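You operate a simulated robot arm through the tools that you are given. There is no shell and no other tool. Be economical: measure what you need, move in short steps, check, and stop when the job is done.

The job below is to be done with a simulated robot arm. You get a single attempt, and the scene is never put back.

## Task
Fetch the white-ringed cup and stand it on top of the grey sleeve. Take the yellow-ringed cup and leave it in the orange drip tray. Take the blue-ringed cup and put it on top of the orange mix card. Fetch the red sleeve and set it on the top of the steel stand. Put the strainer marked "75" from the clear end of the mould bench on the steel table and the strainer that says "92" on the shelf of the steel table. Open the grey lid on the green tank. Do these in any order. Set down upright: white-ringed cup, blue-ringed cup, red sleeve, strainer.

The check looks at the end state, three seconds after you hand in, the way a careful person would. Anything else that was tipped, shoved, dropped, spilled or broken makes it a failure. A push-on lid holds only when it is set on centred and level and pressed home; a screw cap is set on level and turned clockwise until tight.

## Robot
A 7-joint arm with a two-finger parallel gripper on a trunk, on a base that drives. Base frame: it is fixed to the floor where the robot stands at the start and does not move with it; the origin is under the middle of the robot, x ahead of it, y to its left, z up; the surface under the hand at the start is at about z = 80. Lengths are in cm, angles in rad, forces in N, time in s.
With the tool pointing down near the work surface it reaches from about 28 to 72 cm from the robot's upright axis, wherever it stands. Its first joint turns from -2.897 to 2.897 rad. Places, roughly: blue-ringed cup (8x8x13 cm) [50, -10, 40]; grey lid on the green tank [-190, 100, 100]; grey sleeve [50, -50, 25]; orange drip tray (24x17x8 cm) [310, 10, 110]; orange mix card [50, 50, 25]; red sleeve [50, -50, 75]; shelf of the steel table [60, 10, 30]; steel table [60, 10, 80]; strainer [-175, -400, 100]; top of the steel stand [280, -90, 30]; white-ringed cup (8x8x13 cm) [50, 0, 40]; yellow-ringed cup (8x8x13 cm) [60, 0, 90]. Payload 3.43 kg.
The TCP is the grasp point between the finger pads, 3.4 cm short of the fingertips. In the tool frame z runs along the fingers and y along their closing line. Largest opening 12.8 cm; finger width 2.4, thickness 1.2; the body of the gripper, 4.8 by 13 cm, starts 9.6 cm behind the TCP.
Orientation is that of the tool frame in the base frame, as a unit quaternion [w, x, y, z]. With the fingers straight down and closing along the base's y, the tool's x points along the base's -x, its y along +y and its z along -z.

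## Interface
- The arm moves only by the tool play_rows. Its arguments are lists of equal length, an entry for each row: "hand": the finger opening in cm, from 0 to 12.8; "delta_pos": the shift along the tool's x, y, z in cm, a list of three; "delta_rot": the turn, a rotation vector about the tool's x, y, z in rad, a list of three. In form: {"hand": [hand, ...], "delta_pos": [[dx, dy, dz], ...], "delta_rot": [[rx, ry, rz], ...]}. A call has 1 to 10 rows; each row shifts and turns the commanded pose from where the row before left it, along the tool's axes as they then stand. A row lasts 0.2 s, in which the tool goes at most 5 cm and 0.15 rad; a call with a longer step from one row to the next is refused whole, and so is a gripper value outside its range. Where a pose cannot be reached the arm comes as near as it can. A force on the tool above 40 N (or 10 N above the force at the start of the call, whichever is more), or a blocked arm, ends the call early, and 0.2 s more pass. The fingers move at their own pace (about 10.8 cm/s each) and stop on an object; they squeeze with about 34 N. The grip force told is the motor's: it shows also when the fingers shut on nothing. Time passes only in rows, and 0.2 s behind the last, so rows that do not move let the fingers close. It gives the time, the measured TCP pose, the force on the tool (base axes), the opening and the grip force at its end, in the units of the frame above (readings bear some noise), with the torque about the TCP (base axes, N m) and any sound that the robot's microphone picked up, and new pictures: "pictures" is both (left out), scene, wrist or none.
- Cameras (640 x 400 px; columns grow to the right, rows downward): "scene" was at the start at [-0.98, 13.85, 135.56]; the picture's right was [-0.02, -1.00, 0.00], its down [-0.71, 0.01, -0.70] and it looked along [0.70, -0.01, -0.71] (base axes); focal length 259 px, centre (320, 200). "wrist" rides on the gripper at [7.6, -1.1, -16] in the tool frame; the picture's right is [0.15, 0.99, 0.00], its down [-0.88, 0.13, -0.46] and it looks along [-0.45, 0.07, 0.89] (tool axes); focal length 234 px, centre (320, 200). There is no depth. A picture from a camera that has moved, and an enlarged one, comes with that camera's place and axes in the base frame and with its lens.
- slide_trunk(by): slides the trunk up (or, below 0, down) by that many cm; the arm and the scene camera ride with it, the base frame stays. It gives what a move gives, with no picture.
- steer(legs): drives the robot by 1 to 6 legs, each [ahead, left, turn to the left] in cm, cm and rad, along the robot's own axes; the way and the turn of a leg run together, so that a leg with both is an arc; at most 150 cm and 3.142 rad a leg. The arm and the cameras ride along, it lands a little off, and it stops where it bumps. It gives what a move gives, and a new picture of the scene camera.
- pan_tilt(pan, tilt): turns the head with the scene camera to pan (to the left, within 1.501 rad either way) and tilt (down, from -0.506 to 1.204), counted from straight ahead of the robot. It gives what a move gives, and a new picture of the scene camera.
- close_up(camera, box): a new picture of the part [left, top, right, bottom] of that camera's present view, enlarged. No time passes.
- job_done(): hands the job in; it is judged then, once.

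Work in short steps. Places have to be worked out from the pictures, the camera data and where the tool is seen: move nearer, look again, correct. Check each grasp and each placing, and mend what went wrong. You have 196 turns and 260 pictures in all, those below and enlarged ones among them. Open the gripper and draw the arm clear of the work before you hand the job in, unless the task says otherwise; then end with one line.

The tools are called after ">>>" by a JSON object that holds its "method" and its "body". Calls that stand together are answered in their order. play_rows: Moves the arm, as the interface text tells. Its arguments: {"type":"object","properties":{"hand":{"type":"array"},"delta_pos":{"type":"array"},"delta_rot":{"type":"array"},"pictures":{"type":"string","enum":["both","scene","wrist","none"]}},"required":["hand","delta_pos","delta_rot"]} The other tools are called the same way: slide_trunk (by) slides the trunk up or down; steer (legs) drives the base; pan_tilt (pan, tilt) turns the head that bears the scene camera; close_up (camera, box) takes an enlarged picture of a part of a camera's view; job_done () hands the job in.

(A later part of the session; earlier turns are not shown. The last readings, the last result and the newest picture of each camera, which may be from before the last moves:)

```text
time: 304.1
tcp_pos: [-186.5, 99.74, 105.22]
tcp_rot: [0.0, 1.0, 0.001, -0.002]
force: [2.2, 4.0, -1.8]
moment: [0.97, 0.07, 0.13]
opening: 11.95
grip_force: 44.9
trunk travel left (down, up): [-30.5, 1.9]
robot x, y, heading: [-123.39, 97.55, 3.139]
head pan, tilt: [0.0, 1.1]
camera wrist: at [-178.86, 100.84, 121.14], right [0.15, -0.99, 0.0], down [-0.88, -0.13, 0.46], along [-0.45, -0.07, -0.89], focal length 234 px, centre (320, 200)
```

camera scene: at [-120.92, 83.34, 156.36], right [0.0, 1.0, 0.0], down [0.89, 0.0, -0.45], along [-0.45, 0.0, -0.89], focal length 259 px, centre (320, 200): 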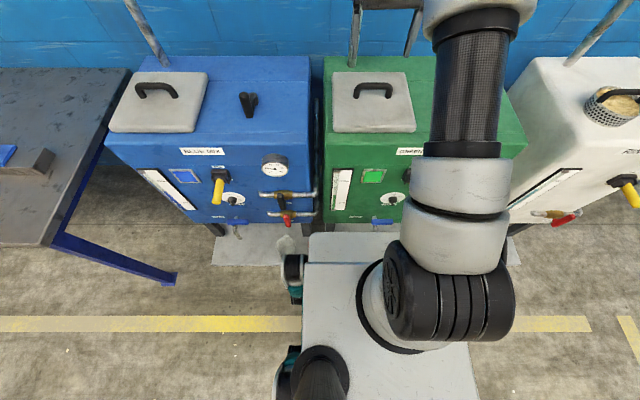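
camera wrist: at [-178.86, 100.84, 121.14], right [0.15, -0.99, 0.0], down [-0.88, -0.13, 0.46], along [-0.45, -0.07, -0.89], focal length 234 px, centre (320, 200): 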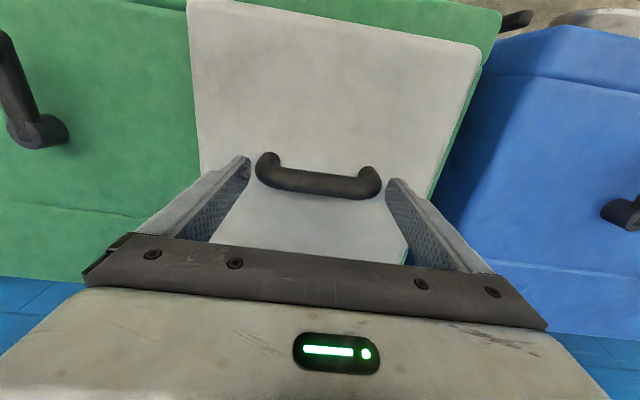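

Gripped. I follow the arc to about 30°.

>>> {"method": "play_rows", "body": {"hand": [9, 9, 9, 9, 9, 9, 9], "delta_pos": [[-0.3, 0, -1.05], [-0.4, 0, -1.05], [-0.5, 0, -0.95], [-0.55, 0, -0.95], [-0.65, 0, -0.87], [-0.7, 0, -0.83], [0, 0, 0]], "delta_rot": [[0, 0, 0], [0, 0, 0], [0, 0, 0], [0, 0, 0], [0, 0, 0], [0, 0, 0], [0, 0, 0]], "pictures": "wrist"}}

```text
time: 305.8
tcp_pos: [-189.69, 99.74, 110.96]
tcp_rot: [0.0, 1.0, 0.001, -0.003]
force: [-0.2, -0.1, 0.5]
moment: [0.0, -0.03, -0.01]
opening: 8.99
grip_force: 0.0
trunk travel left (down, up): [-30.5, 1.9]
robot x, y, heading: [-123.66, 97.18, 3.141]
head pan, tilt: [0.0, 1.1]
camera wrist: at [-181.97, 100.82, 126.93], right [0.15, -0.99, 0.0], down [-0.88, -0.13, 0.46], along [-0.46, -0.07, -0.89], focal length 234 px, centre (320, 200)
```

wrist: 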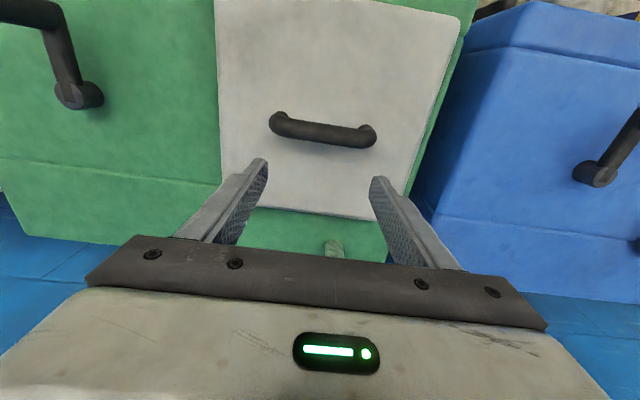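

It slipped off the handle tips. I reopen, and grip deeper (TCP z≈104.0).

>>> {"method": "play_rows", "body": {"hand": [12.8, 12.8, 12.8, 12.8, 12.8, 9, 9, 9, 9], "delta_pos": [[1.6, 0.1, -1], [1.6, 0.1, 0], [0, 0, 4], [0, 0, 3], [0, 0, 0.95], [0, 0, 0], [0, 0, 0], [0, 0, 0], [0, 0, 0]], "delta_rot": [[0, 0, 0], [0, 0, 0], [0, 0, 0], [0, 0, 0], [0, 0, 0], [0, 0, 0], [0, 0, 0], [0, 0, 0], [0, 0, 0]], "pictures": "none"}}

```text
time: 307.8
tcp_pos: [-186.51, 99.77, 104.1]
tcp_rot: [0.0, 1.0, 0.0, -0.002]
force: [-2.0, 13.2, 1.2]
moment: [1.72, 0.38, -0.5]
opening: 11.96
grip_force: 44.9
trunk travel left (down, up): [-30.5, 1.9]
robot x, y, heading: [-123.49, 97.19, 3.144]
head pan, tilt: [0.0, 1.1]
```

Gripped at the ends; I centre by 0.3 cm and lift along the arc to about 20°, then check.

>>> {"method": "play_rows", "body": {"hand": [9, 9, 9, 9, 9, 9], "delta_pos": [[0, -0.3, 0], [-0.3, 0, -0.9], [-0.35, 0, -0.9], [-0.45, 0, -0.95], [-0.5, 0, -0.95], [0, 0, 0]], "delta_rot": [[0, 0, 0], [0, 0, 0], [0, 0, 0], [0, 0, 0], [0, 0, 0], [0, 0, 0]], "pictures": "wrist"}}

```text
time: 309.1
tcp_pos: [-188.18, 99.88, 107.54]
tcp_rot: [0.0, 1.0, 0.001, -0.001]
force: [3.5, 4.2, -17.2]
moment: [-0.03, -1.25, 0.01]
opening: 11.94
grip_force: 45.1
trunk travel left (down, up): [-30.5, 1.9]
robot x, y, heading: [-123.45, 97.35, 3.141]
head pan, tilt: [0.0, 1.1]
camera wrist: at [-180.55, 100.89, 123.56], right [0.15, -0.99, 0.0], down [-0.88, -0.13, 0.46], along [-0.45, -0.07, -0.89], focal length 234 px, centre (320, 200)
```

wrist: 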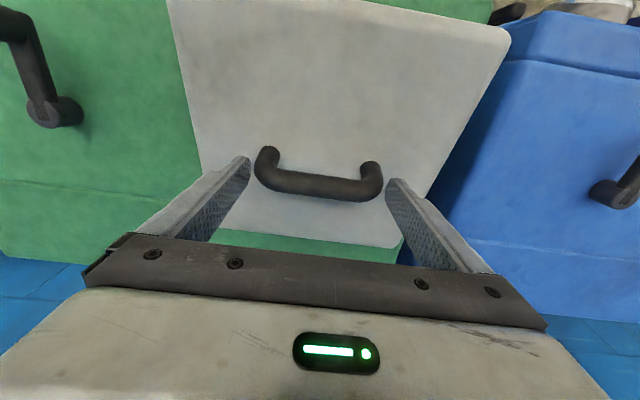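

Lid lifting (≈17°). I continue along the arc to about 50°.

>>> {"method": "play_rows", "body": {"hand": [9, 9, 9, 9, 9, 9, 9], "delta_pos": [[-0.7, 0, -1.1], [-0.8, 0, -1.05], [-0.8, 0, -0.7], [-0.85, 0, -0.7], [-0.9, 0, -0.55], [-0.95, 0, -0.5], [0, 0, 0]], "delta_rot": [[0, 0, 0], [0, 0, 0], [0, 0, 0], [0, 0, 0], [0, 0, 0], [0, 0, 0], [0, 0, 0]], "pictures": "wrist"}}

```text
time: 310.8
tcp_pos: [-192.96, 99.94, 112.38]
tcp_rot: [0.0, 1.0, 0.001, -0.002]
force: [0.6, 1.0, -0.3]
moment: [-0.03, 0.0, -0.03]
opening: 8.99
grip_force: 0.0
trunk travel left (down, up): [-30.5, 1.9]
robot x, y, heading: [-123.86, 97.51, 3.146]
head pan, tilt: [0.0, 1.1]
camera wrist: at [-185.36, 100.87, 128.29], right [0.15, -0.99, 0.0], down [-0.88, -0.13, 0.46], along [-0.46, -0.07, -0.89], focal length 234 px, centre (320, 200)
```

wrist: 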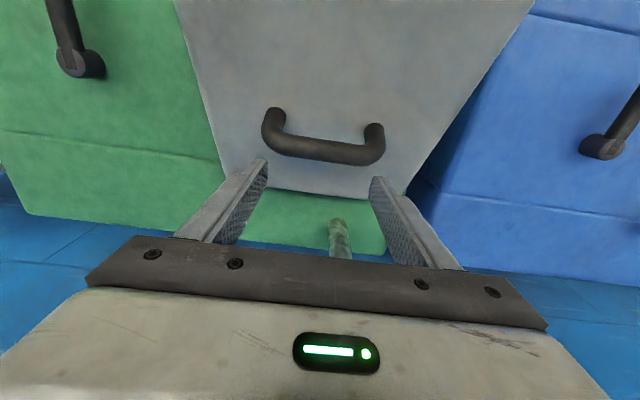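

The fingers slipped off again, but the lid still appears raised. I wait a moment and look again.

>>> {"method": "play_rows", "body": {"hand": [9, 9], "delta_pos": [[0, 0, -2], [0, 0, 0]], "delta_rot": [[0, 0, 0], [0, 0, 0]], "pictures": "both"}}

```text
time: 311.4
tcp_pos: [-193.07, 99.92, 114.37]
tcp_rot: [0.0, 1.0, 0.001, -0.002]
force: [-0.3, -0.5, 0.0]
moment: [0.01, 0.01, -0.02]
opening: 8.97
grip_force: 0.1
trunk travel left (down, up): [-30.5, 1.9]
robot x, y, heading: [-123.64, 97.6, 3.136]
head pan, tilt: [0.0, 1.1]
camera scene: at [-120.89, 83.34, 156.35], right [0.0, 1.0, 0.0], down [0.89, 0.0, -0.45], along [-0.45, 0.0, -0.89], focal length 259 px, centre (320, 200)
camera wrist: at [-185.34, 100.9, 130.32], right [0.15, -0.99, 0.0], down [-0.88, -0.13, 0.46], along [-0.46, -0.07, -0.89], focal length 234 px, centre (320, 200)
```

scene: 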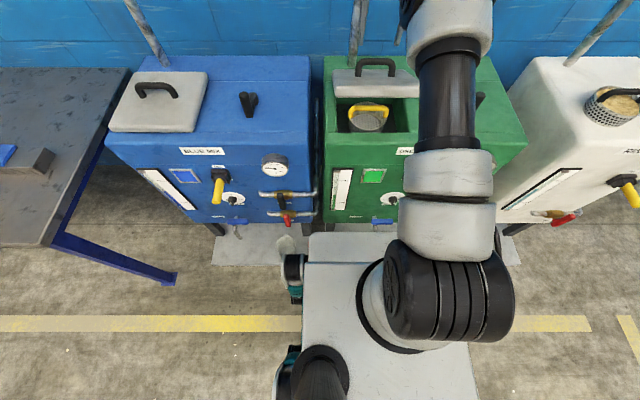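
wrist: 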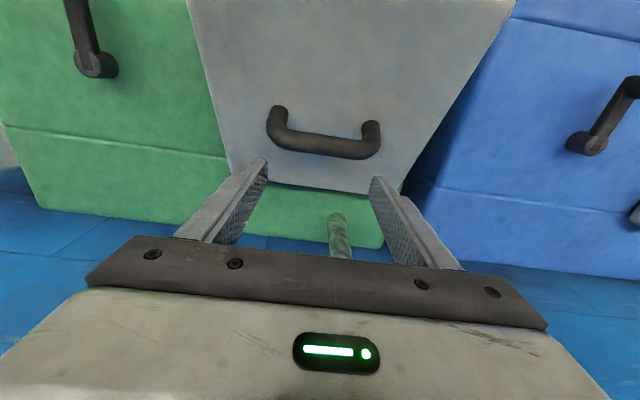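

The hinge has friction: the lid stays half open. I'll now push it from its underside: raise, pull back, tilt the closed fingers forward.

>>> {"method": "play_rows", "body": {"hand": [9, 9, 9, 4, 1, 0, 0, 0, 0, 0], "delta_pos": [[0, 0, -4], [0, 0, -4], [0, 0, -4], [4, 0, -2], [4.5, 0, 0], [4.5, 0, 0], [4.5, 0, 0], [4.5, 0, 0], [4.5, 0, 0], [2, 0, 0]], "delta_rot": [[0, 0, 0], [0, 0, 0], [0, 0, 0], [0, 0, 0], [0, 0, 0], [0, 0, 0], [0, 0, 0], [0, 0, 0], [0, 0, 0], [0, 0, 0]], "pictures": "none"}}

>>> {"method": "steer", "body": {"legs": [[-12, 0, 0]]}}

>>> {"method": "play_rows", "body": {"hand": [0, 0, 0, 0, 0, 0, 0, 0], "delta_pos": [[-3, 0, 0], [-3, 0, 0], [-3, 0, 0], [0, 0, 0], [0, 0, 0], [0, 0, 0], [0, 0, 0], [0, 0, 0]], "delta_rot": [[0, 0, 0], [0, -0.15, 0], [0, -0.15, 0], [0, -0.15, 0], [0, -0.15, 0], [0, -0.15, 0], [0, -0.15, 0], [0, -0.15, 0]], "pictures": "both"}}

```text
time: 313.6
tcp_pos: [-163.18, 99.87, 127.91]
tcp_rot: [0.0, 1.0, 0.001, -0.003]
force: [-0.3, -0.4, -0.6]
moment: [0.01, 0.02, 0.0]
opening: 0.01
grip_force: 32.8
out of reach, approached as far as the arm can: row 3
trunk travel left (down, up): [-30.5, 1.9]
robot x, y, heading: [-123.54, 97.31, 3.14]
head pan, tilt: [0.0, 1.1]
```

```text
time: 314.8
tcp_pos: [-151.24, 99.85, 127.87]
tcp_rot: [0.0, 1.0, 0.0, -0.003]
force: [0.0, 0.0, -0.3]
moment: [-0.01, 0.01, 0.01]
opening: 0.01
grip_force: 33.4
trunk travel left (down, up): [-30.5, 1.9]
robot x, y, heading: [-111.6, 97.34, 3.146]
head pan, tilt: [0.0, 1.1]
camera scene: at [-108.86, 83.34, 156.36], right [0.0, 1.0, 0.0], down [0.89, 0.0, -0.45], along [-0.45, 0.0, -0.89], focal length 259 px, centre (320, 200)
```

scene: 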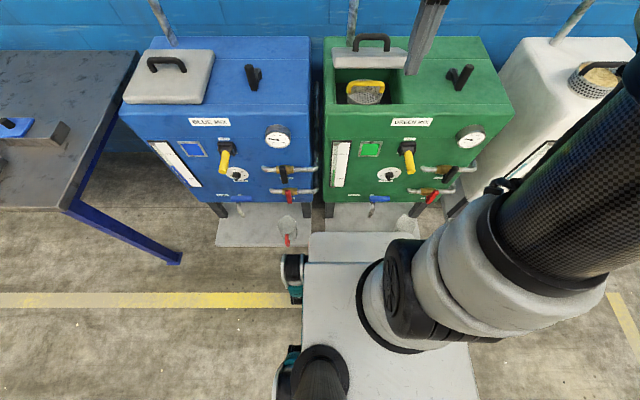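

```text
time: 316.6
tcp_pos: [-160.31, 99.86, 128.25]
tcp_rot: [-0.001, 0.864, -0.001, -0.504]
force: [0.2, 0.0, -0.5]
moment: [-0.05, 0.02, 0.0]
opening: 0.0
grip_force: 32.7
trunk travel left (down, up): [-30.5, 1.9]
robot x, y, heading: [-111.56, 97.22, 3.141]
head pan, tilt: [0.0, 1.1]
camera scene: at [-108.94, 83.34, 156.36], right [0.0, 1.0, 0.0], down [0.89, 0.0, -0.45], along [-0.45, 0.0, -0.89], focal length 259 px, centre (320, 200)
camera wrist: at [-142.56, 100.92, 129.49], right [0.07, -0.99, -0.13], down [-0.04, -0.13, 0.99], along [-1.0, -0.07, -0.05], focal length 234 px, centre (320, 200)
```

scene: 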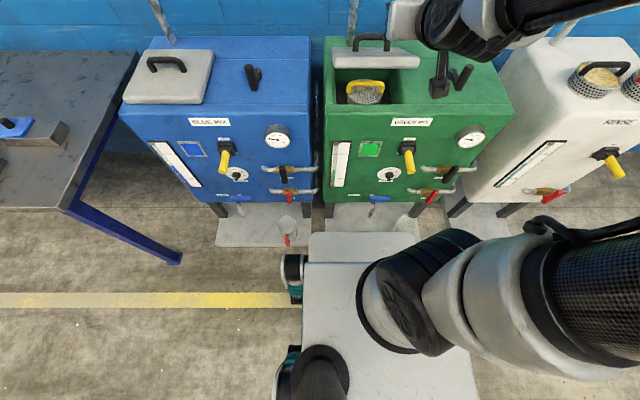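
wrist: 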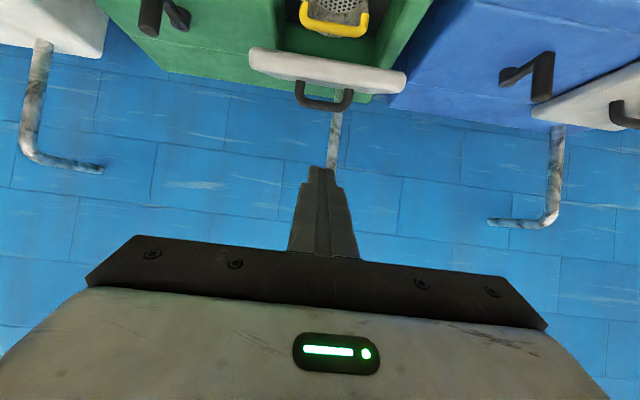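

The lid is at roughly 30°, its front edge near (−178, 111). I level the closed fingers more (80°) and lower to just below the edge height, still in front of it.

>>> {"method": "play_rows", "body": {"hand": [0, 0, 0, 0, 0, 0, 0, 0, 0], "delta_pos": [[0, 0, 0], [0, 0, 0], [0, 0, 0], [4, 0, 0.7], [4, 0, 0.7], [4, 0, 0.7], [4, 0, 0.7], [4, 0, 0.7], [0, 0, 0]], "delta_rot": [[0, -0.12, 0], [0, -0.12, 0], [0, -0.11, 0], [0, 0, 0], [0, 0, 0], [0, 0, 0], [0, 0, 0], [0, 0, 0], [0, 0, 0]], "pictures": "both"}}

```text
time: 318.6
tcp_pos: [-165.39, 100.42, 109.63]
tcp_rot: [0.0, 0.764, 0.0, -0.645]
force: [-0.2, -0.3, -0.5]
moment: [0.0, 0.01, 0.01]
opening: 0.0
grip_force: 32.8
out of reach, approached as far as the arm can: row 2, 3, 4, 5
trunk travel left (down, up): [-30.5, 1.9]
robot x, y, heading: [-111.46, 97.69, 3.143]
head pan, tilt: [0.0, 1.1]
camera scene: at [-108.94, 83.34, 156.36], right [0.0, 1.0, 0.0], down [0.89, 0.0, -0.45], along [-0.45, 0.0, -0.89], focal length 259 px, centre (320, 200)
camera wrist: at [-148.37, 101.61, 104.86], right [0.03, -0.99, -0.14], down [0.3, -0.13, 0.94], along [-0.95, -0.07, 0.3], focal length 234 px, centre (320, 200)
```

scene: 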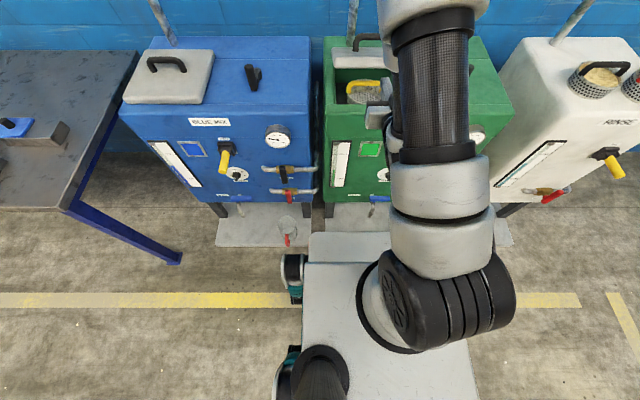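
wrist: 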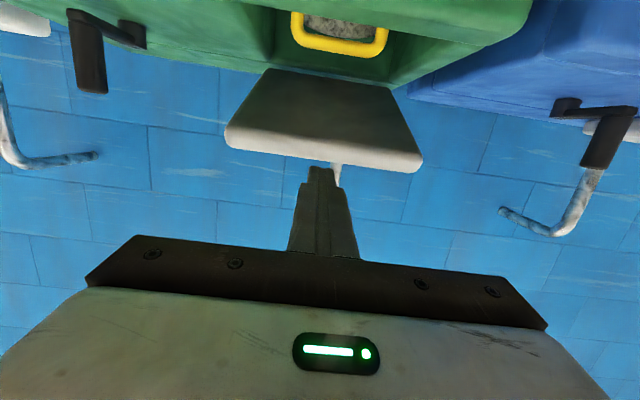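

I see the lid's underside; its front edge is at z≈107–109. I lower 4.6 cm and slide the fingertips 11 cm under the lid.

>>> {"method": "play_rows", "body": {"hand": [0, 0, 0, 0, 0, 0], "delta_pos": [[2.3, 0, 0.4], [2.25, 0, 0.4], [0, 0, 3], [0, 0, 4], [0, 0, 4], [0, 0, 0]], "delta_rot": [[0, 0, 0], [0, 0, 0], [0, 0, 0], [0, 0, 0], [0, 0, 0], [0, 0, 0]], "pictures": "both"}}

```text
time: 320.0
tcp_pos: [-176.36, 100.45, 103.32]
tcp_rot: [0.001, 0.764, 0.002, -0.645]
force: [-0.5, 0.0, 0.2]
moment: [0.01, -0.04, 0.0]
opening: 0.0
grip_force: 33.3
trunk travel left (down, up): [-30.5, 1.9]
robot x, y, heading: [-111.51, 97.41, 3.139]
head pan, tilt: [0.0, 1.1]
camera scene: at [-108.93, 83.34, 156.36], right [0.0, 1.0, 0.0], down [0.89, 0.0, -0.45], along [-0.45, 0.0, -0.89], focal length 259 px, centre (320, 200)
camera wrist: at [-159.29, 101.54, 98.49], right [0.03, -0.99, -0.14], down [0.3, -0.13, 0.94], along [-0.95, -0.07, 0.3], focal length 234 px, centre (320, 200)
```

scene: 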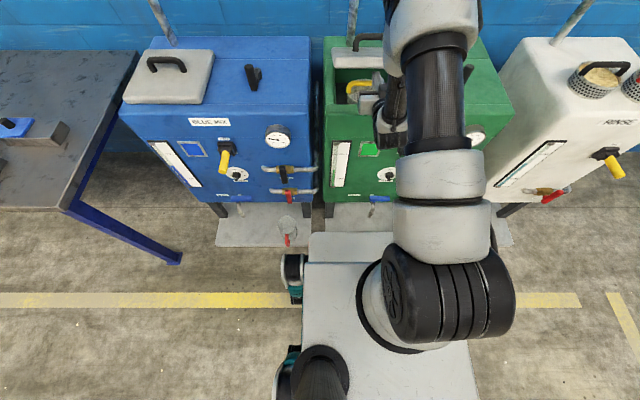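
wrist: 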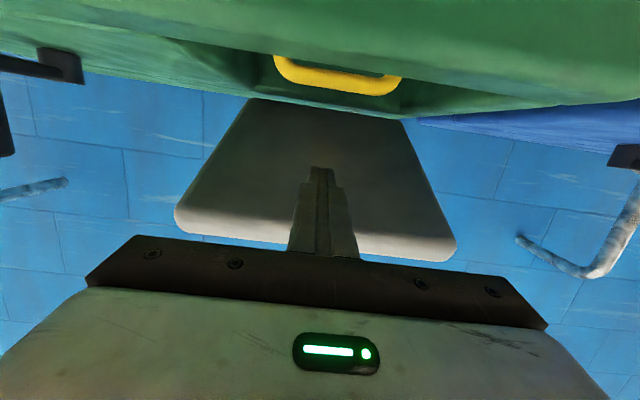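

Fingertips are under the lid. I push up along the arc (to about 60°).

>>> {"method": "play_rows", "body": {"hand": [0, 0, 0, 0, 0, 0, 0], "delta_pos": [[-2.43, 0, 0], [-2.43, 0, 0], [-2.33, 0, 1.17], [-2.33, 0, 1.17], [-2.07, 0, 1.42], [-2.07, 0, 1.42], [0, 0, 0]], "delta_rot": [[0, 0, 0], [0, 0, 0], [0, 0, 0], [0, 0, 0], [0, 0, 0], [0, 0, 0], [0, 0, 0]], "pictures": "both"}}

```text
time: 321.6
tcp_pos: [-183.75, 100.25, 116.06]
tcp_rot: [0.001, 0.762, 0.001, -0.647]
force: [-0.2, 0.5, -0.1]
moment: [-0.03, -0.02, 0.05]
opening: 0.02
grip_force: 33.0
trunk travel left (down, up): [-30.5, 1.9]
robot x, y, heading: [-111.49, 97.06, 3.139]
head pan, tilt: [0.0, 1.1]
camera scene: at [-108.91, 83.34, 156.36], right [0.0, 1.0, 0.0], down [0.89, 0.0, -0.45], along [-0.45, 0.0, -0.89], focal length 259 px, centre (320, 200)
camera wrist: at [-166.72, 101.49, 111.2], right [0.03, -0.99, -0.14], down [0.31, -0.13, 0.94], along [-0.95, -0.07, 0.3], focal length 234 px, centre (320, 200)
```

scene: 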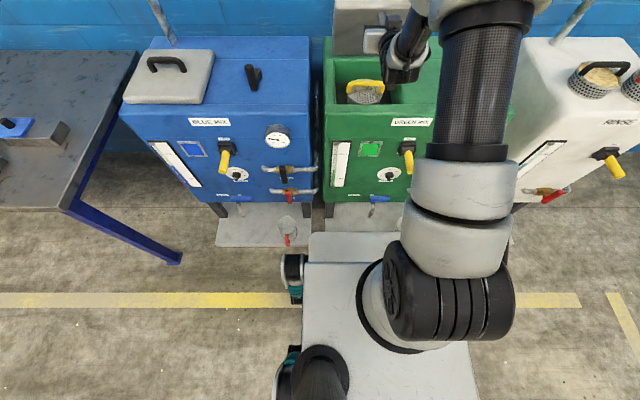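
wrist: 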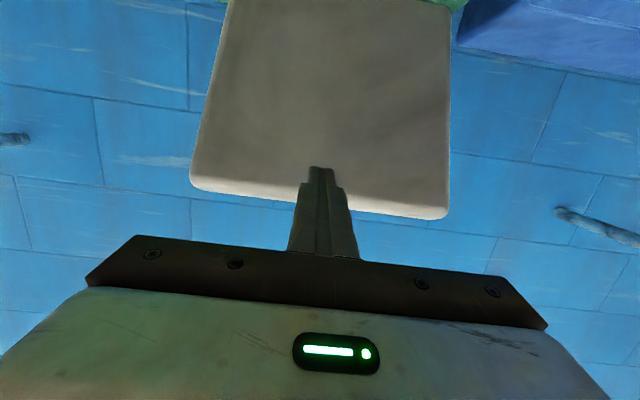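

The lid is swinging up. I keep pushing, past vertical.

>>> {"method": "play_rows", "body": {"hand": [0, 0, 0, 0, 0, 0, 0], "delta_pos": [[-1.45, 0, 1.98], [-1.45, 0, 1.98], [-1.05, 0, 2.25], [-1.05, 0, 2.25], [-0.33, 0, 1.6], [-0.33, 0, 1.6], [0, 0, 0]], "delta_rot": [[0, 0, 0], [0, 0, 0], [0, 0, 0], [0, 0, 0], [0, 0, 0], [0, 0, 0], [0, 0, 0]], "pictures": "both"}}

```text
time: 323.2
tcp_pos: [-196.17, 100.49, 119.74]
tcp_rot: [0.0, 0.763, 0.0, -0.647]
force: [0.4, -0.1, 0.1]
moment: [-0.03, 0.04, 0.02]
opening: 0.0
grip_force: 32.9
trunk travel left (down, up): [-30.5, 1.9]
robot x, y, heading: [-111.51, 97.54, 3.14]
head pan, tilt: [0.0, 1.1]
camera scene: at [-108.93, 83.34, 156.36], right [0.0, 1.0, 0.0], down [0.89, 0.0, -0.45], along [-0.45, 0.0, -0.89], focal length 259 px, centre (320, 200)
camera wrist: at [-179.15, 101.5, 114.79], right [0.03, -0.99, -0.14], down [0.3, -0.13, 0.94], along [-0.95, -0.07, 0.3], focal length 234 px, centre (320, 200)
```

scene: 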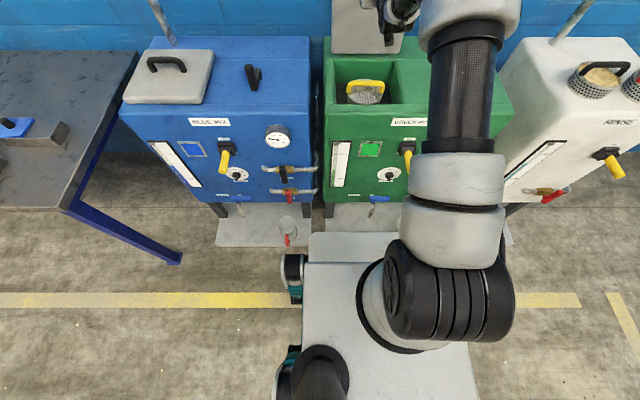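
wrist: 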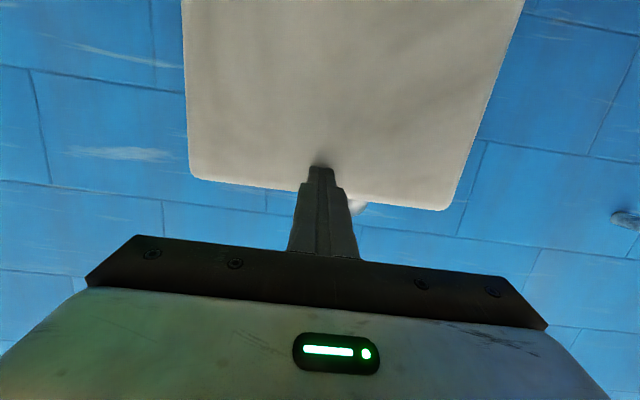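

Lid near vertical. I push 3 cm further, gently, until it meets its stop.

>>> {"method": "play_rows", "body": {"hand": [0, 0, 0, 0], "delta_pos": [[0, 0, 1], [0, 0, 1], [0, 0, 1], [0, 0, 0]], "delta_rot": [[0, 0, 0], [0, 0, 0], [0, 0, 0], [0, 0, 0]], "pictures": "none"}}

>>> {"method": "play_rows", "body": {"hand": [0, 0, 0, 0, 0, 0, 0], "delta_pos": [[0, 0, -4], [0, 0, -4], [-1, 0, -4], [-1, 0, -4], [-1, 0, -4], [-2, 0, -4], [-2, 0, -4]], "delta_rot": [[0, 0, 0], [0, 0, 0], [0, 0, 0], [0, 0, 0], [0, 0, 0], [0, 0, 0], [0, 0, 0]], "pictures": "both"}}

```text
time: 324.2
tcp_pos: [-199.07, 100.39, 118.97]
tcp_rot: [0.0, 0.764, 0.001, -0.645]
force: [-0.1, 0.2, -0.3]
moment: [-0.01, 0.02, -0.01]
opening: 0.03
grip_force: 33.0
trunk travel left (down, up): [-30.5, 1.9]
robot x, y, heading: [-111.64, 97.23, 3.138]
head pan, tilt: [0.0, 1.1]
```

```text
time: 325.8
tcp_pos: [-172.49, 100.48, 130.49]
tcp_rot: [0.001, 0.764, 0.001, -0.645]
force: [-0.1, 0.1, 0.3]
moment: [0.0, 0.0, 0.01]
opening: 0.02
grip_force: 33.4
trunk travel left (down, up): [-30.5, 1.9]
robot x, y, heading: [-111.32, 97.66, 3.137]
head pan, tilt: [0.0, 1.1]
camera scene: at [-108.87, 83.34, 156.35], right [0.0, 1.0, 0.0], down [0.89, 0.0, -0.45], along [-0.45, 0.0, -0.89], focal length 259 px, centre (320, 200)
camera wrist: at [-155.43, 101.54, 125.75], right [0.03, -0.99, -0.14], down [0.3, -0.13, 0.94], along [-0.95, -0.07, 0.3], focal length 234 px, centre (320, 200)
```

scene: 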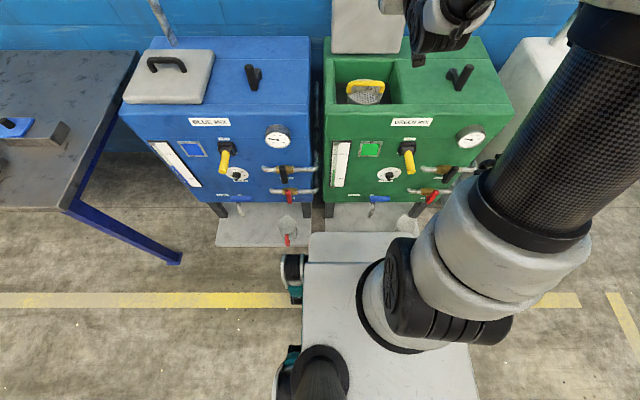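
wrist: 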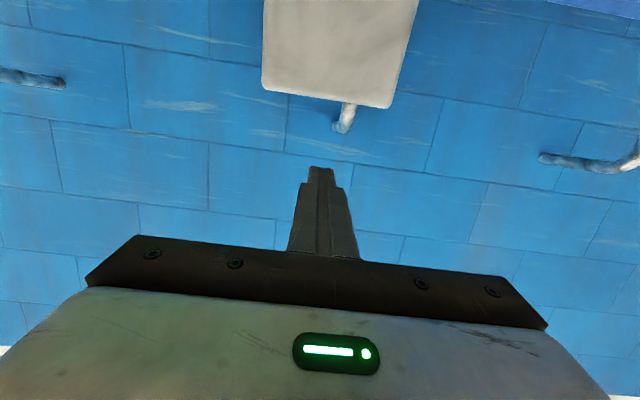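

The lid stands open past vertical. Now to the strainers: I back off and strafe along the wall to the mould bench.

>>> {"method": "steer", "body": {"legs": [[-45, 0, 0], [0, 150, 0], [0, 150, 0], [0, 130, 0]]}}

>>> {"method": "pan_tilt", "body": {"pan": 0.0, "tilt": 0.55}}

```text
time: 369.0
tcp_pos: [-122.64, -329.21, 130.55]
tcp_rot: [0.005, 0.764, 0.006, -0.646]
force: [0.0, -0.2, 0.6]
moment: [0.0, 0.03, 0.0]
opening: 0.0
grip_force: 33.5
trunk travel left (down, up): [-30.5, 1.9]
robot x, y, heading: [-61.49, -331.65, -3.131]
head pan, tilt: [0.0, 1.1]
camera scene: at [-58.79, -345.58, 156.36], right [-0.01, 1.0, 0.0], down [0.89, 0.01, -0.45], along [-0.45, -0.01, -0.89], focal length 259 px, centre (320, 200)
```

scene: 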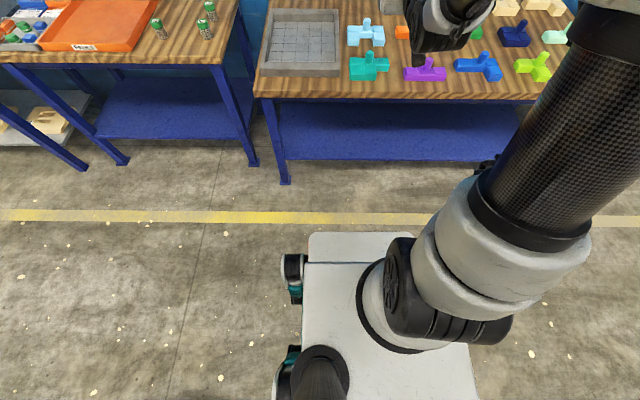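

```text
time: 370.0
tcp_pos: [-122.71, -329.14, 130.61]
tcp_rot: [0.004, 0.763, 0.005, -0.646]
force: [1.0, 0.2, 0.6]
moment: [0.02, 0.03, -0.02]
opening: 0.01
grip_force: 33.4
trunk travel left (down, up): [-30.5, 1.9]
robot x, y, heading: [-61.6, -331.52, -3.129]
head pan, tilt: [0.0, 0.55]
camera scene: at [-61.46, -345.61, 160.66], right [-0.01, 1.0, 0.0], down [0.52, 0.01, -0.85], along [-0.85, -0.01, -0.52], focal length 259 px, centre (320, 200)
```

scene: 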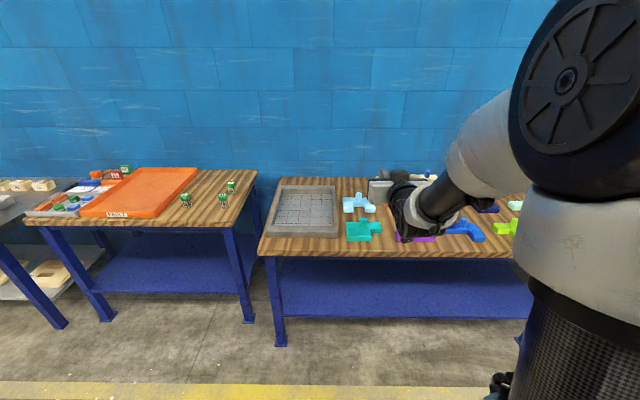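

I enlarge the left bench with the small green items.

>>> {"method": "close_up", "body": {"camera": "scene", "box": [20, 150, 280, 240]}}

>>> {"method": "close_up", "body": {"camera": "scene", "box": [170, 170, 250, 215]}}

```text
2.46 times, centred on (150, 195) of scene
camera zoom: at [-61.46, -345.61, 160.66], right [-0.01, 1.0, 0.0], down [0.52, 0.01, -0.85], along [-0.85, -0.01, -0.52], focal length 637 px, centre (738, 212)
```

zoom: 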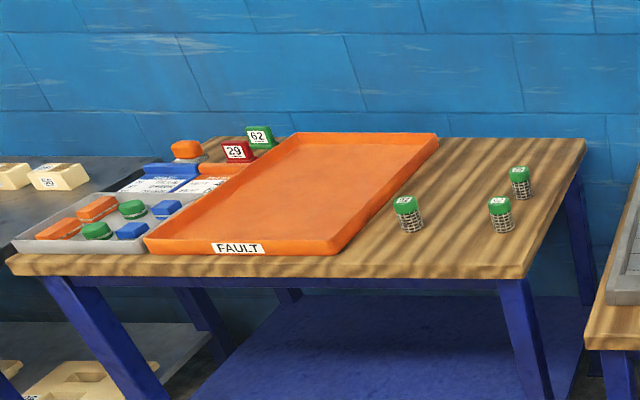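

```text
8.00 times, centred on (210, 192) of scene
camera zoom: at [-61.46, -345.61, 160.66], right [-0.01, 1.0, 0.0], down [0.52, 0.01, -0.85], along [-0.85, -0.01, -0.52], focal length 2071 px, centre (1200, 260)
```

zoom: 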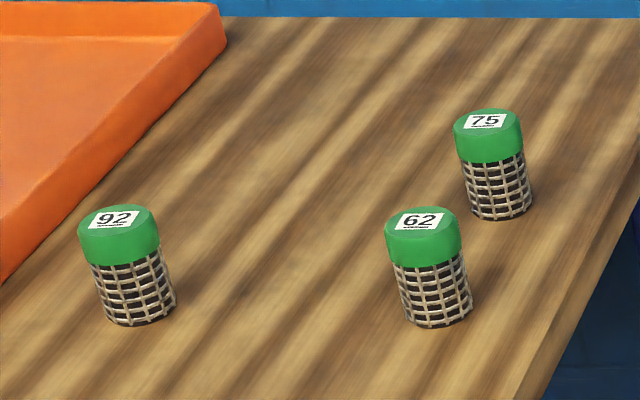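

The "75" strainer stands at about (−181, −394), "62" before it and "92" at about (−168, −412). I straighten the tool and drive in line with the 75.

>>> {"method": "play_rows", "body": {"hand": [8, 8, 8, 8, 8, 8, 8, 8, 8, 8], "delta_pos": [[0, 0, 0], [0, 0, 0], [0, 0, 0], [0, 0, 0], [0, 0, 0], [0, 0, 0], [0, 0, 0], [0, 0, 0], [0, 0, 0], [0, 0, 0]], "delta_rot": [[0, 0.14, 0], [0, 0.14, 0], [0, 0.14, 0], [0, 0.14, 0], [0, 0.14, 0], [0, 0.14, 0], [0, 0.14, 0], [0, 0.14, 0], [0, 0.14, 0], [0, 0.142, 0]], "pictures": "none"}}

>>> {"method": "slide_trunk", "body": {"by": -12}}

>>> {"method": "steer", "body": {"legs": [[0, 64.5, -0.012], [52, 0, 0]]}}

>>> {"method": "close_up", "body": {"camera": "wrist", "box": [0, 0, 640, 400]}}

```text
time: 372.2
tcp_pos: [-122.63, -329.63, 129.75]
tcp_rot: [0.0, 1.0, 0.007, 0.0]
force: [0.1, -1.2, 0.4]
moment: [0.01, 0.0, 0.01]
opening: 7.98
grip_force: 0.1
out of reach, approached as far as the arm can: row 3
trunk travel left (down, up): [-30.5, 1.9]
robot x, y, heading: [-61.31, -331.81, -3.135]
head pan, tilt: [0.0, 0.55]
```

```text
time: 373.7
tcp_pos: [-122.58, -329.49, 117.92]
tcp_rot: [-0.001, 1.0, 0.006, -0.001]
force: [-0.2, 0.5, -0.4]
moment: [0.01, 0.01, 0.02]
opening: 8.03
grip_force: 0.2
trunk travel left (down, up): [-18.5, 13.9]
robot x, y, heading: [-61.58, -331.26, -3.134]
head pan, tilt: [0.0, 0.55]
```

```text
time: 383.0
tcp_pos: [-173.57, -393.82, 117.78]
tcp_rot: [0.0, 1.0, 0.003, -0.001]
force: [0.1, 0.2, 0.2]
moment: [0.03, 0.01, -0.01]
opening: 7.99
grip_force: 0.0
trunk travel left (down, up): [-18.5, 13.9]
robot x, y, heading: [-112.85, -396.2, -3.136]
head pan, tilt: [0.0, 0.55]
camera scene: at [-112.55, -410.34, 148.67], right [0.0, 1.0, 0.0], down [0.52, 0.0, -0.85], along [-0.85, 0.0, -0.52], focal length 259 px, centre (320, 200)
```

scene: 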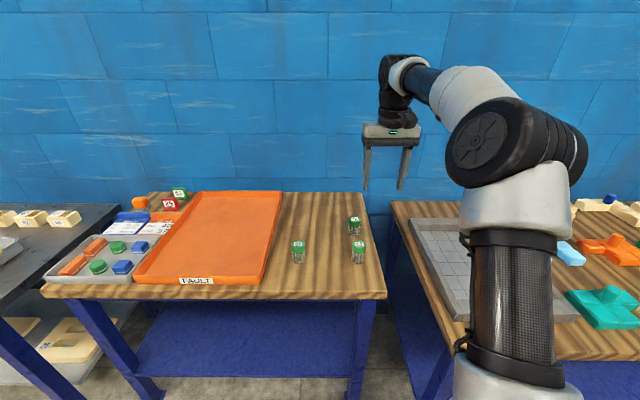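

```text
1.00 times, centred on (320, 200) of wrist (not enlarged: the box is as wide or as high as the picture)
camera zoom: at [-165.94, -392.69, 133.71], right [0.15, -0.99, 0.0], down [-0.88, -0.14, 0.46], along [-0.45, -0.07, -0.89], focal length 234 px, centre (320, 200)
```

zoom: 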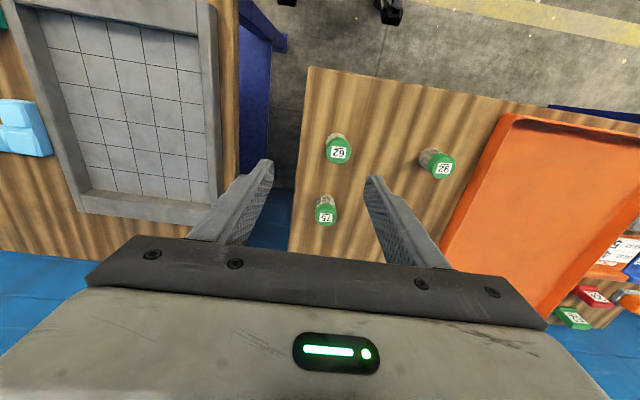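

The 75's top is near (−184.5, −397, 96). I move above it, lower by 10 and re-measure.

>>> {"method": "play_rows", "body": {"hand": [8, 8, 8, 8, 8], "delta_pos": [[-3.5, 1.1, 0], [-3.5, 1.1, 2], [-3.5, 1, 2.5], [0, 0, 4], [0, 0, 1.5]], "delta_rot": [[0, 0, 0], [0, 0, 0], [0, 0, 0], [0, 0, 0], [0, 0, 0]], "pictures": "wrist"}}

```text
time: 384.2
tcp_pos: [-182.45, -396.82, 107.82]
tcp_rot: [0.0, 1.0, 0.002, 0.001]
force: [0.5, 0.0, -0.5]
moment: [-0.01, 0.01, -0.01]
opening: 7.99
grip_force: 0.1
out of reach, approached as far as the arm can: row 2, 3, 4, 5
trunk travel left (down, up): [-18.5, 13.9]
robot x, y, heading: [-112.72, -396.2, -3.135]
head pan, tilt: [0.0, 0.55]
camera wrist: at [-174.96, -395.62, 123.77], right [0.15, -0.99, 0.0], down [-0.88, -0.14, 0.45], along [-0.45, -0.07, -0.89], focal length 234 px, centre (320, 200)
```

wrist: 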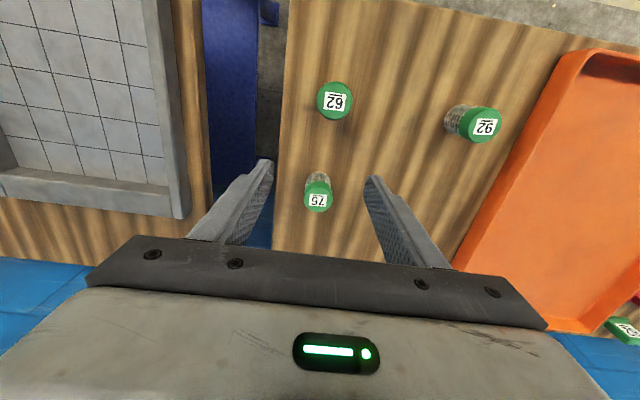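

Combining the views gives x≈−189, y≈−397.5, top z≈93. I drive 11 cm closer and look again from above it.

>>> {"method": "steer", "body": {"legs": [[9, 0.5, -0.006]]}}

>>> {"method": "close_up", "body": {"camera": "wrist", "box": [0, 0, 640, 400]}}

```text
time: 385.3
tcp_pos: [-188.9, -396.34, 107.61]
tcp_rot: [-0.001, 1.0, -0.004, 0.002]
force: [0.7, -0.6, -0.1]
moment: [-0.01, 0.01, 0.0]
opening: 7.98
grip_force: 0.1
trunk travel left (down, up): [-18.5, 13.9]
robot x, y, heading: [-119.23, -396.97, 3.131]
head pan, tilt: [0.0, 0.55]
stopped in leg 1: the robot was blocked; the commanded pose is now the measured one
camera scene: at [-119.03, -410.98, 148.67], right [0.01, 1.0, 0.0], down [0.52, 0.0, -0.85], along [-0.85, 0.01, -0.52], focal length 259 px, centre (320, 200)
```

scene: 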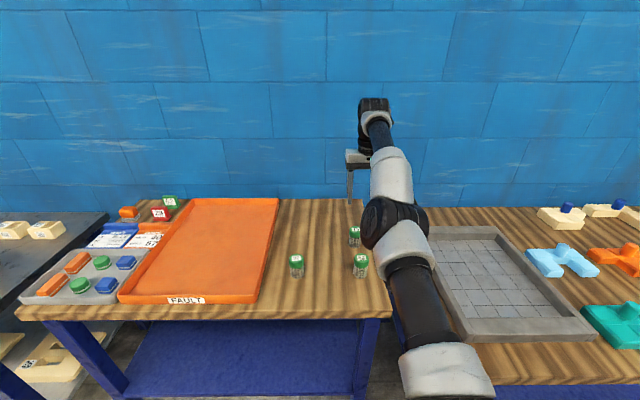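

```text
1.00 times, centred on (320, 200) of wrist (not enlarged: the box is as wide or as high as the picture)
camera zoom: at [-181.29, -395.4, 123.59], right [0.14, -0.99, 0.0], down [-0.88, -0.12, 0.45], along [-0.45, -0.06, -0.89], focal length 234 px, centre (320, 200)
```

zoom: 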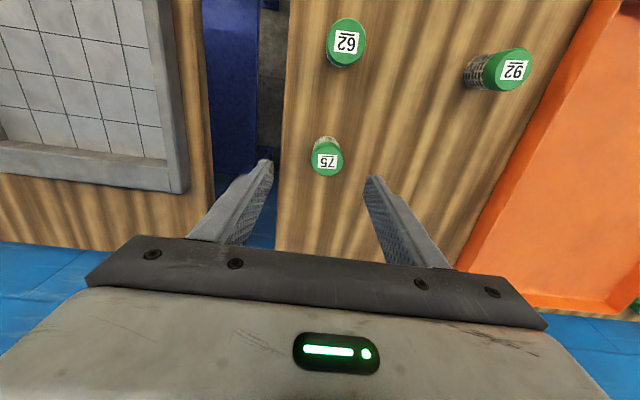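

Blocked by the bench frame there, fine. Two-view fix: 75's top at (−191.3, −397.6, ~91). I tilt the tool 0.3 rad forward for reach and approach to z≈98.

>>> {"method": "play_rows", "body": {"hand": [7.5, 7.5, 7.5, 7.5, 7.5, 7.5], "delta_pos": [[0, 0, 0], [0, 0, 0], [0.2, 0.6, 3], [0.2, 0.65, 3.5], [0.15, 0, 3.4], [0, 0, 0]], "delta_rot": [[0, -0.15, 0], [0, -0.15, 0], [0, 0, 0], [0, 0, 0], [0, 0, 0], [0, 0, 0]], "pictures": "wrist"}}

```text
time: 386.7
tcp_pos: [-198.3, -397.54, 100.11]
tcp_rot: [-0.002, 0.989, -0.004, -0.147]
force: [-0.8, -0.9, -0.2]
moment: [-0.05, 0.0, 0.03]
opening: 7.51
grip_force: 0.1
out of reach, approached as far as the arm can: row 1, 2
trunk travel left (down, up): [-18.5, 13.9]
robot x, y, heading: [-118.43, -396.73, 3.13]
head pan, tilt: [0.0, 0.55]
camera wrist: at [-186.34, -396.63, 113.23], right [0.13, -0.99, -0.04], down [-0.71, -0.13, 0.69], along [-0.69, -0.06, -0.72], focal length 234 px, centre (320, 200)
```

wrist: 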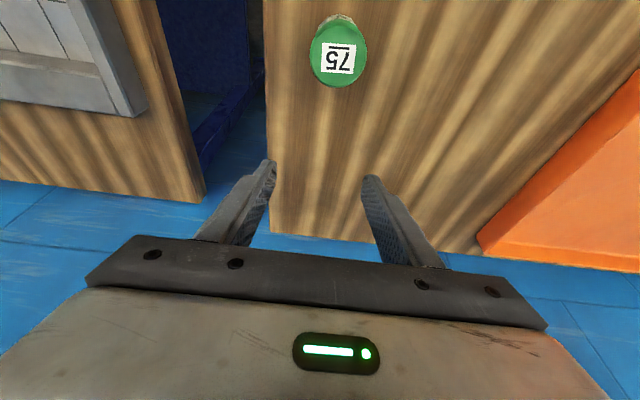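

I overshot in x. The cap is at (−191.3, −397.8); I go back 7 cm, lower and close on the cap.

>>> {"method": "play_rows", "body": {"hand": [7.5, 7.5, 7.5, 7.5, 7.5, 3, 2, 2, 2], "delta_pos": [[3.35, 0.1, -1.03], [3.35, 0.1, -1.03], [1.1, 0, 3.6], [1.1, 0, 3.6], [1.08, 0, 3.4], [0, 0, 0], [0, 0, 0], [0, 0, 0], [0, 0, 0]], "delta_rot": [[0, 0, 0], [0, 0, 0], [0, 0, 0], [0, 0, 0], [0, 0, 0], [0, 0, 0], [0, 0, 0], [0, 0, 0], [0, 0, 0]], "pictures": "wrist"}}

```text
time: 388.7
tcp_pos: [-199.14, -397.53, 89.18]
tcp_rot: [-0.002, 0.989, -0.004, -0.147]
force: [0.5, 0.5, -0.8]
moment: [-0.02, 0.01, -0.03]
opening: 2.0
grip_force: 0.1
out of reach, approached as far as the arm can: row 1, 2, 3, 4
trunk travel left (down, up): [-18.5, 13.9]
robot x, y, heading: [-118.7, -396.89, 3.137]
head pan, tilt: [0.0, 0.55]
camera wrist: at [-187.28, -396.62, 102.31], right [0.13, -0.99, -0.04], down [-0.71, -0.13, 0.69], along [-0.69, -0.06, -0.72], focal length 234 px, centre (320, 200)
```

wrist: 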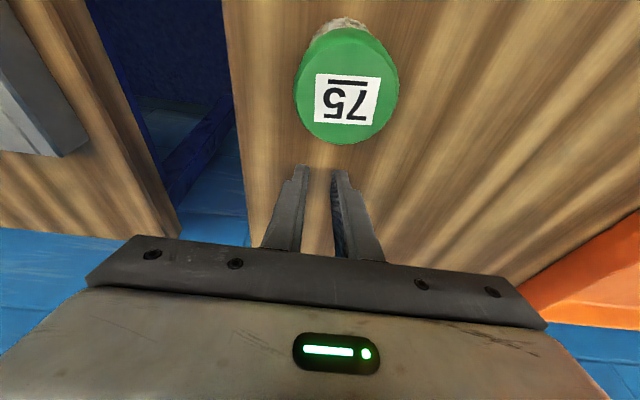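

The command had still been ahead of the arm; now it's settled at x −199. I rise, come back 8 cm, check with a picture.

>>> {"method": "play_rows", "body": {"hand": [7.5, 7.5, 7.5, 7.5, 7.5, 7.5], "delta_pos": [[-1.1, 0, -3.5], [-1.1, 0, -3.5], [-1.05, 0, -3.5], [3.82, 0.1, -1.18], [3.82, 0.1, -1.18], [0, 0, 0]], "delta_rot": [[0, 0, 0], [0, 0, 0], [0, 0, 0], [0, 0, 0], [0, 0, 0], [0, 0, 0]], "pictures": "wrist"}}

```text
time: 390.1
tcp_pos: [-197.92, -397.92, 101.48]
tcp_rot: [-0.002, 0.989, -0.003, -0.147]
force: [0.9, -0.2, 0.1]
moment: [0.02, -0.02, -0.04]
opening: 7.51
grip_force: 0.0
out of reach, approached as far as the arm can: row 3, 4, 5
trunk travel left (down, up): [-18.5, 13.9]
robot x, y, heading: [-119.15, -397.18, 3.134]
head pan, tilt: [0.0, 0.55]
camera wrist: at [-186.01, -396.98, 114.69], right [0.13, -0.99, -0.04], down [-0.71, -0.13, 0.69], along [-0.69, -0.06, -0.72], focal length 234 px, centre (320, 200)
```

wrist: 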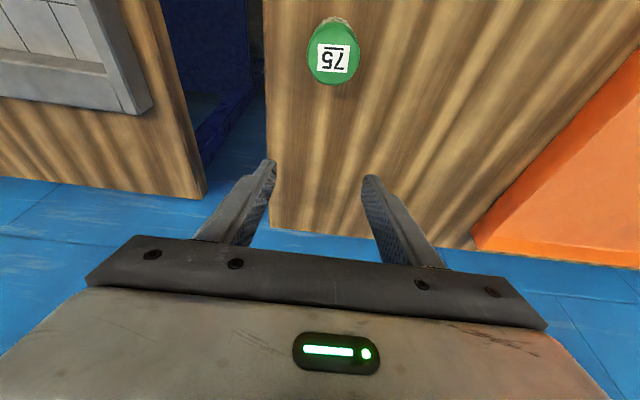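

The arm is near its straight (singular) posture, so radial moves stall. I back the base 7 cm instead, then descend partway.

>>> {"method": "steer", "body": {"legs": [[-7, 0, 0.006]]}}

>>> {"method": "play_rows", "body": {"hand": [7.5, 7.5, 7.5, 7.5], "delta_pos": [[0.6, 0, 1.9], [0.6, 0, 1.9], [0.6, 0, 1.9], [0, 0, 0]], "delta_rot": [[0, 0, 0], [0, 0, 0], [0, 0, 0], [0, 0, 0]], "pictures": "wrist"}}

```text
time: 391.1
tcp_pos: [-191.08, -398.36, 101.52]
tcp_rot: [-0.001, 0.989, 0.0, -0.147]
force: [0.5, -0.1, 0.5]
moment: [-0.02, 0.0, 0.0]
opening: 7.48
grip_force: 0.1
trunk travel left (down, up): [-18.5, 13.9]
robot x, y, heading: [-111.6, -397.37, 3.14]
head pan, tilt: [0.0, 0.55]
camera scene: at [-112.06, -411.02, 148.67], right [0.0, 1.0, 0.0], down [0.52, 0.0, -0.85], along [-0.85, 0.0, -0.52], focal length 259 px, centre (320, 200)
```

scene: 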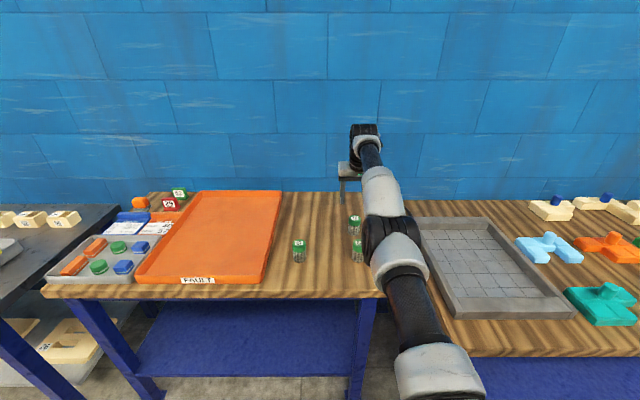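

```text
time: 392.1
tcp_pos: [-191.97, -398.38, 95.64]
tcp_rot: [-0.002, 0.989, -0.001, -0.145]
force: [-0.3, 0.5, 0.1]
moment: [0.0, 0.03, 0.02]
opening: 7.51
grip_force: 0.1
out of reach, approached as far as the arm can: row 1, 2
trunk travel left (down, up): [-18.5, 13.9]
robot x, y, heading: [-111.83, -397.0, 3.141]
head pan, tilt: [0.0, 0.55]
camera wrist: at [-180.0, -397.38, 108.78], right [0.14, -0.99, -0.04], down [-0.71, -0.13, 0.69], along [-0.69, -0.06, -0.72], focal length 234 px, centre (320, 200)
```

wrist: 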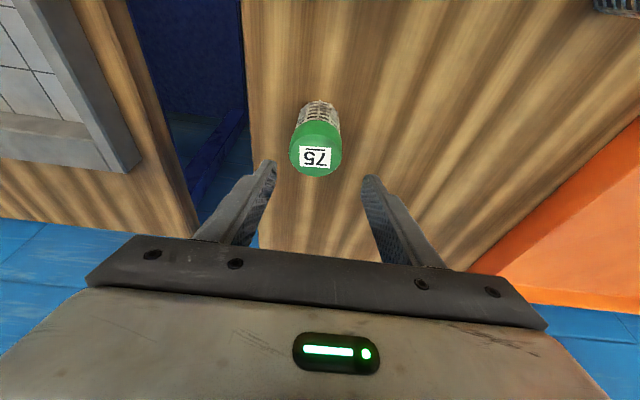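

Cap lies right below, 0.4 cm to +y. I descend to z≈89 and close.

>>> {"method": "play_rows", "body": {"hand": [7.5, 7.5, 7.5, 7.5, 3, 2, 2, 2], "delta_pos": [[0.65, -0.4, 2.1], [0.65, 0, 2.1], [0.65, 0, 2.1], [0, 0, 0], [0, 0, 0], [0, 0, 0], [0, 0, 0], [0, 0, 0]], "delta_rot": [[0, 0, 0], [0, 0, 0], [0, 0, 0], [0, 0, 0], [0, 0, 0], [0, 0, 0], [0, 0, 0], [0, 0, 0]], "pictures": "wrist"}}

```text
time: 393.9
tcp_pos: [-192.33, -398.12, 89.13]
tcp_rot: [-0.002, 0.989, -0.001, -0.145]
force: [-0.3, -0.1, -0.4]
moment: [-0.01, 0.01, 0.02]
opening: 4.44
grip_force: 34.1
out of reach, approached as far as the arm can: row 1
trunk travel left (down, up): [-18.5, 13.9]
robot x, y, heading: [-111.92, -397.4, 3.14]
head pan, tilt: [0.0, 0.55]
camera wrist: at [-180.4, -397.06, 102.22], right [0.14, -0.99, -0.04], down [-0.71, -0.13, 0.69], along [-0.69, -0.06, -0.72], focal length 234 px, centre (320, 200)
```

wrist: 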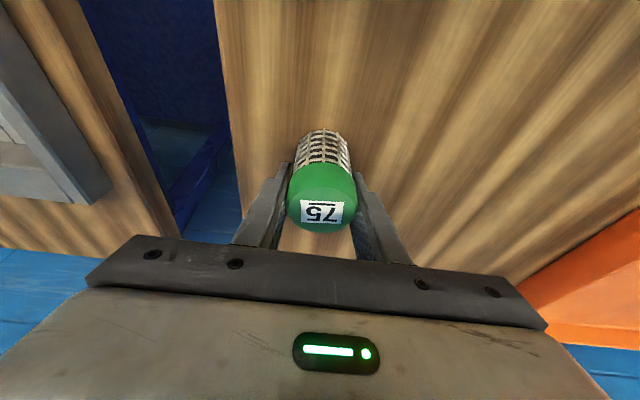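

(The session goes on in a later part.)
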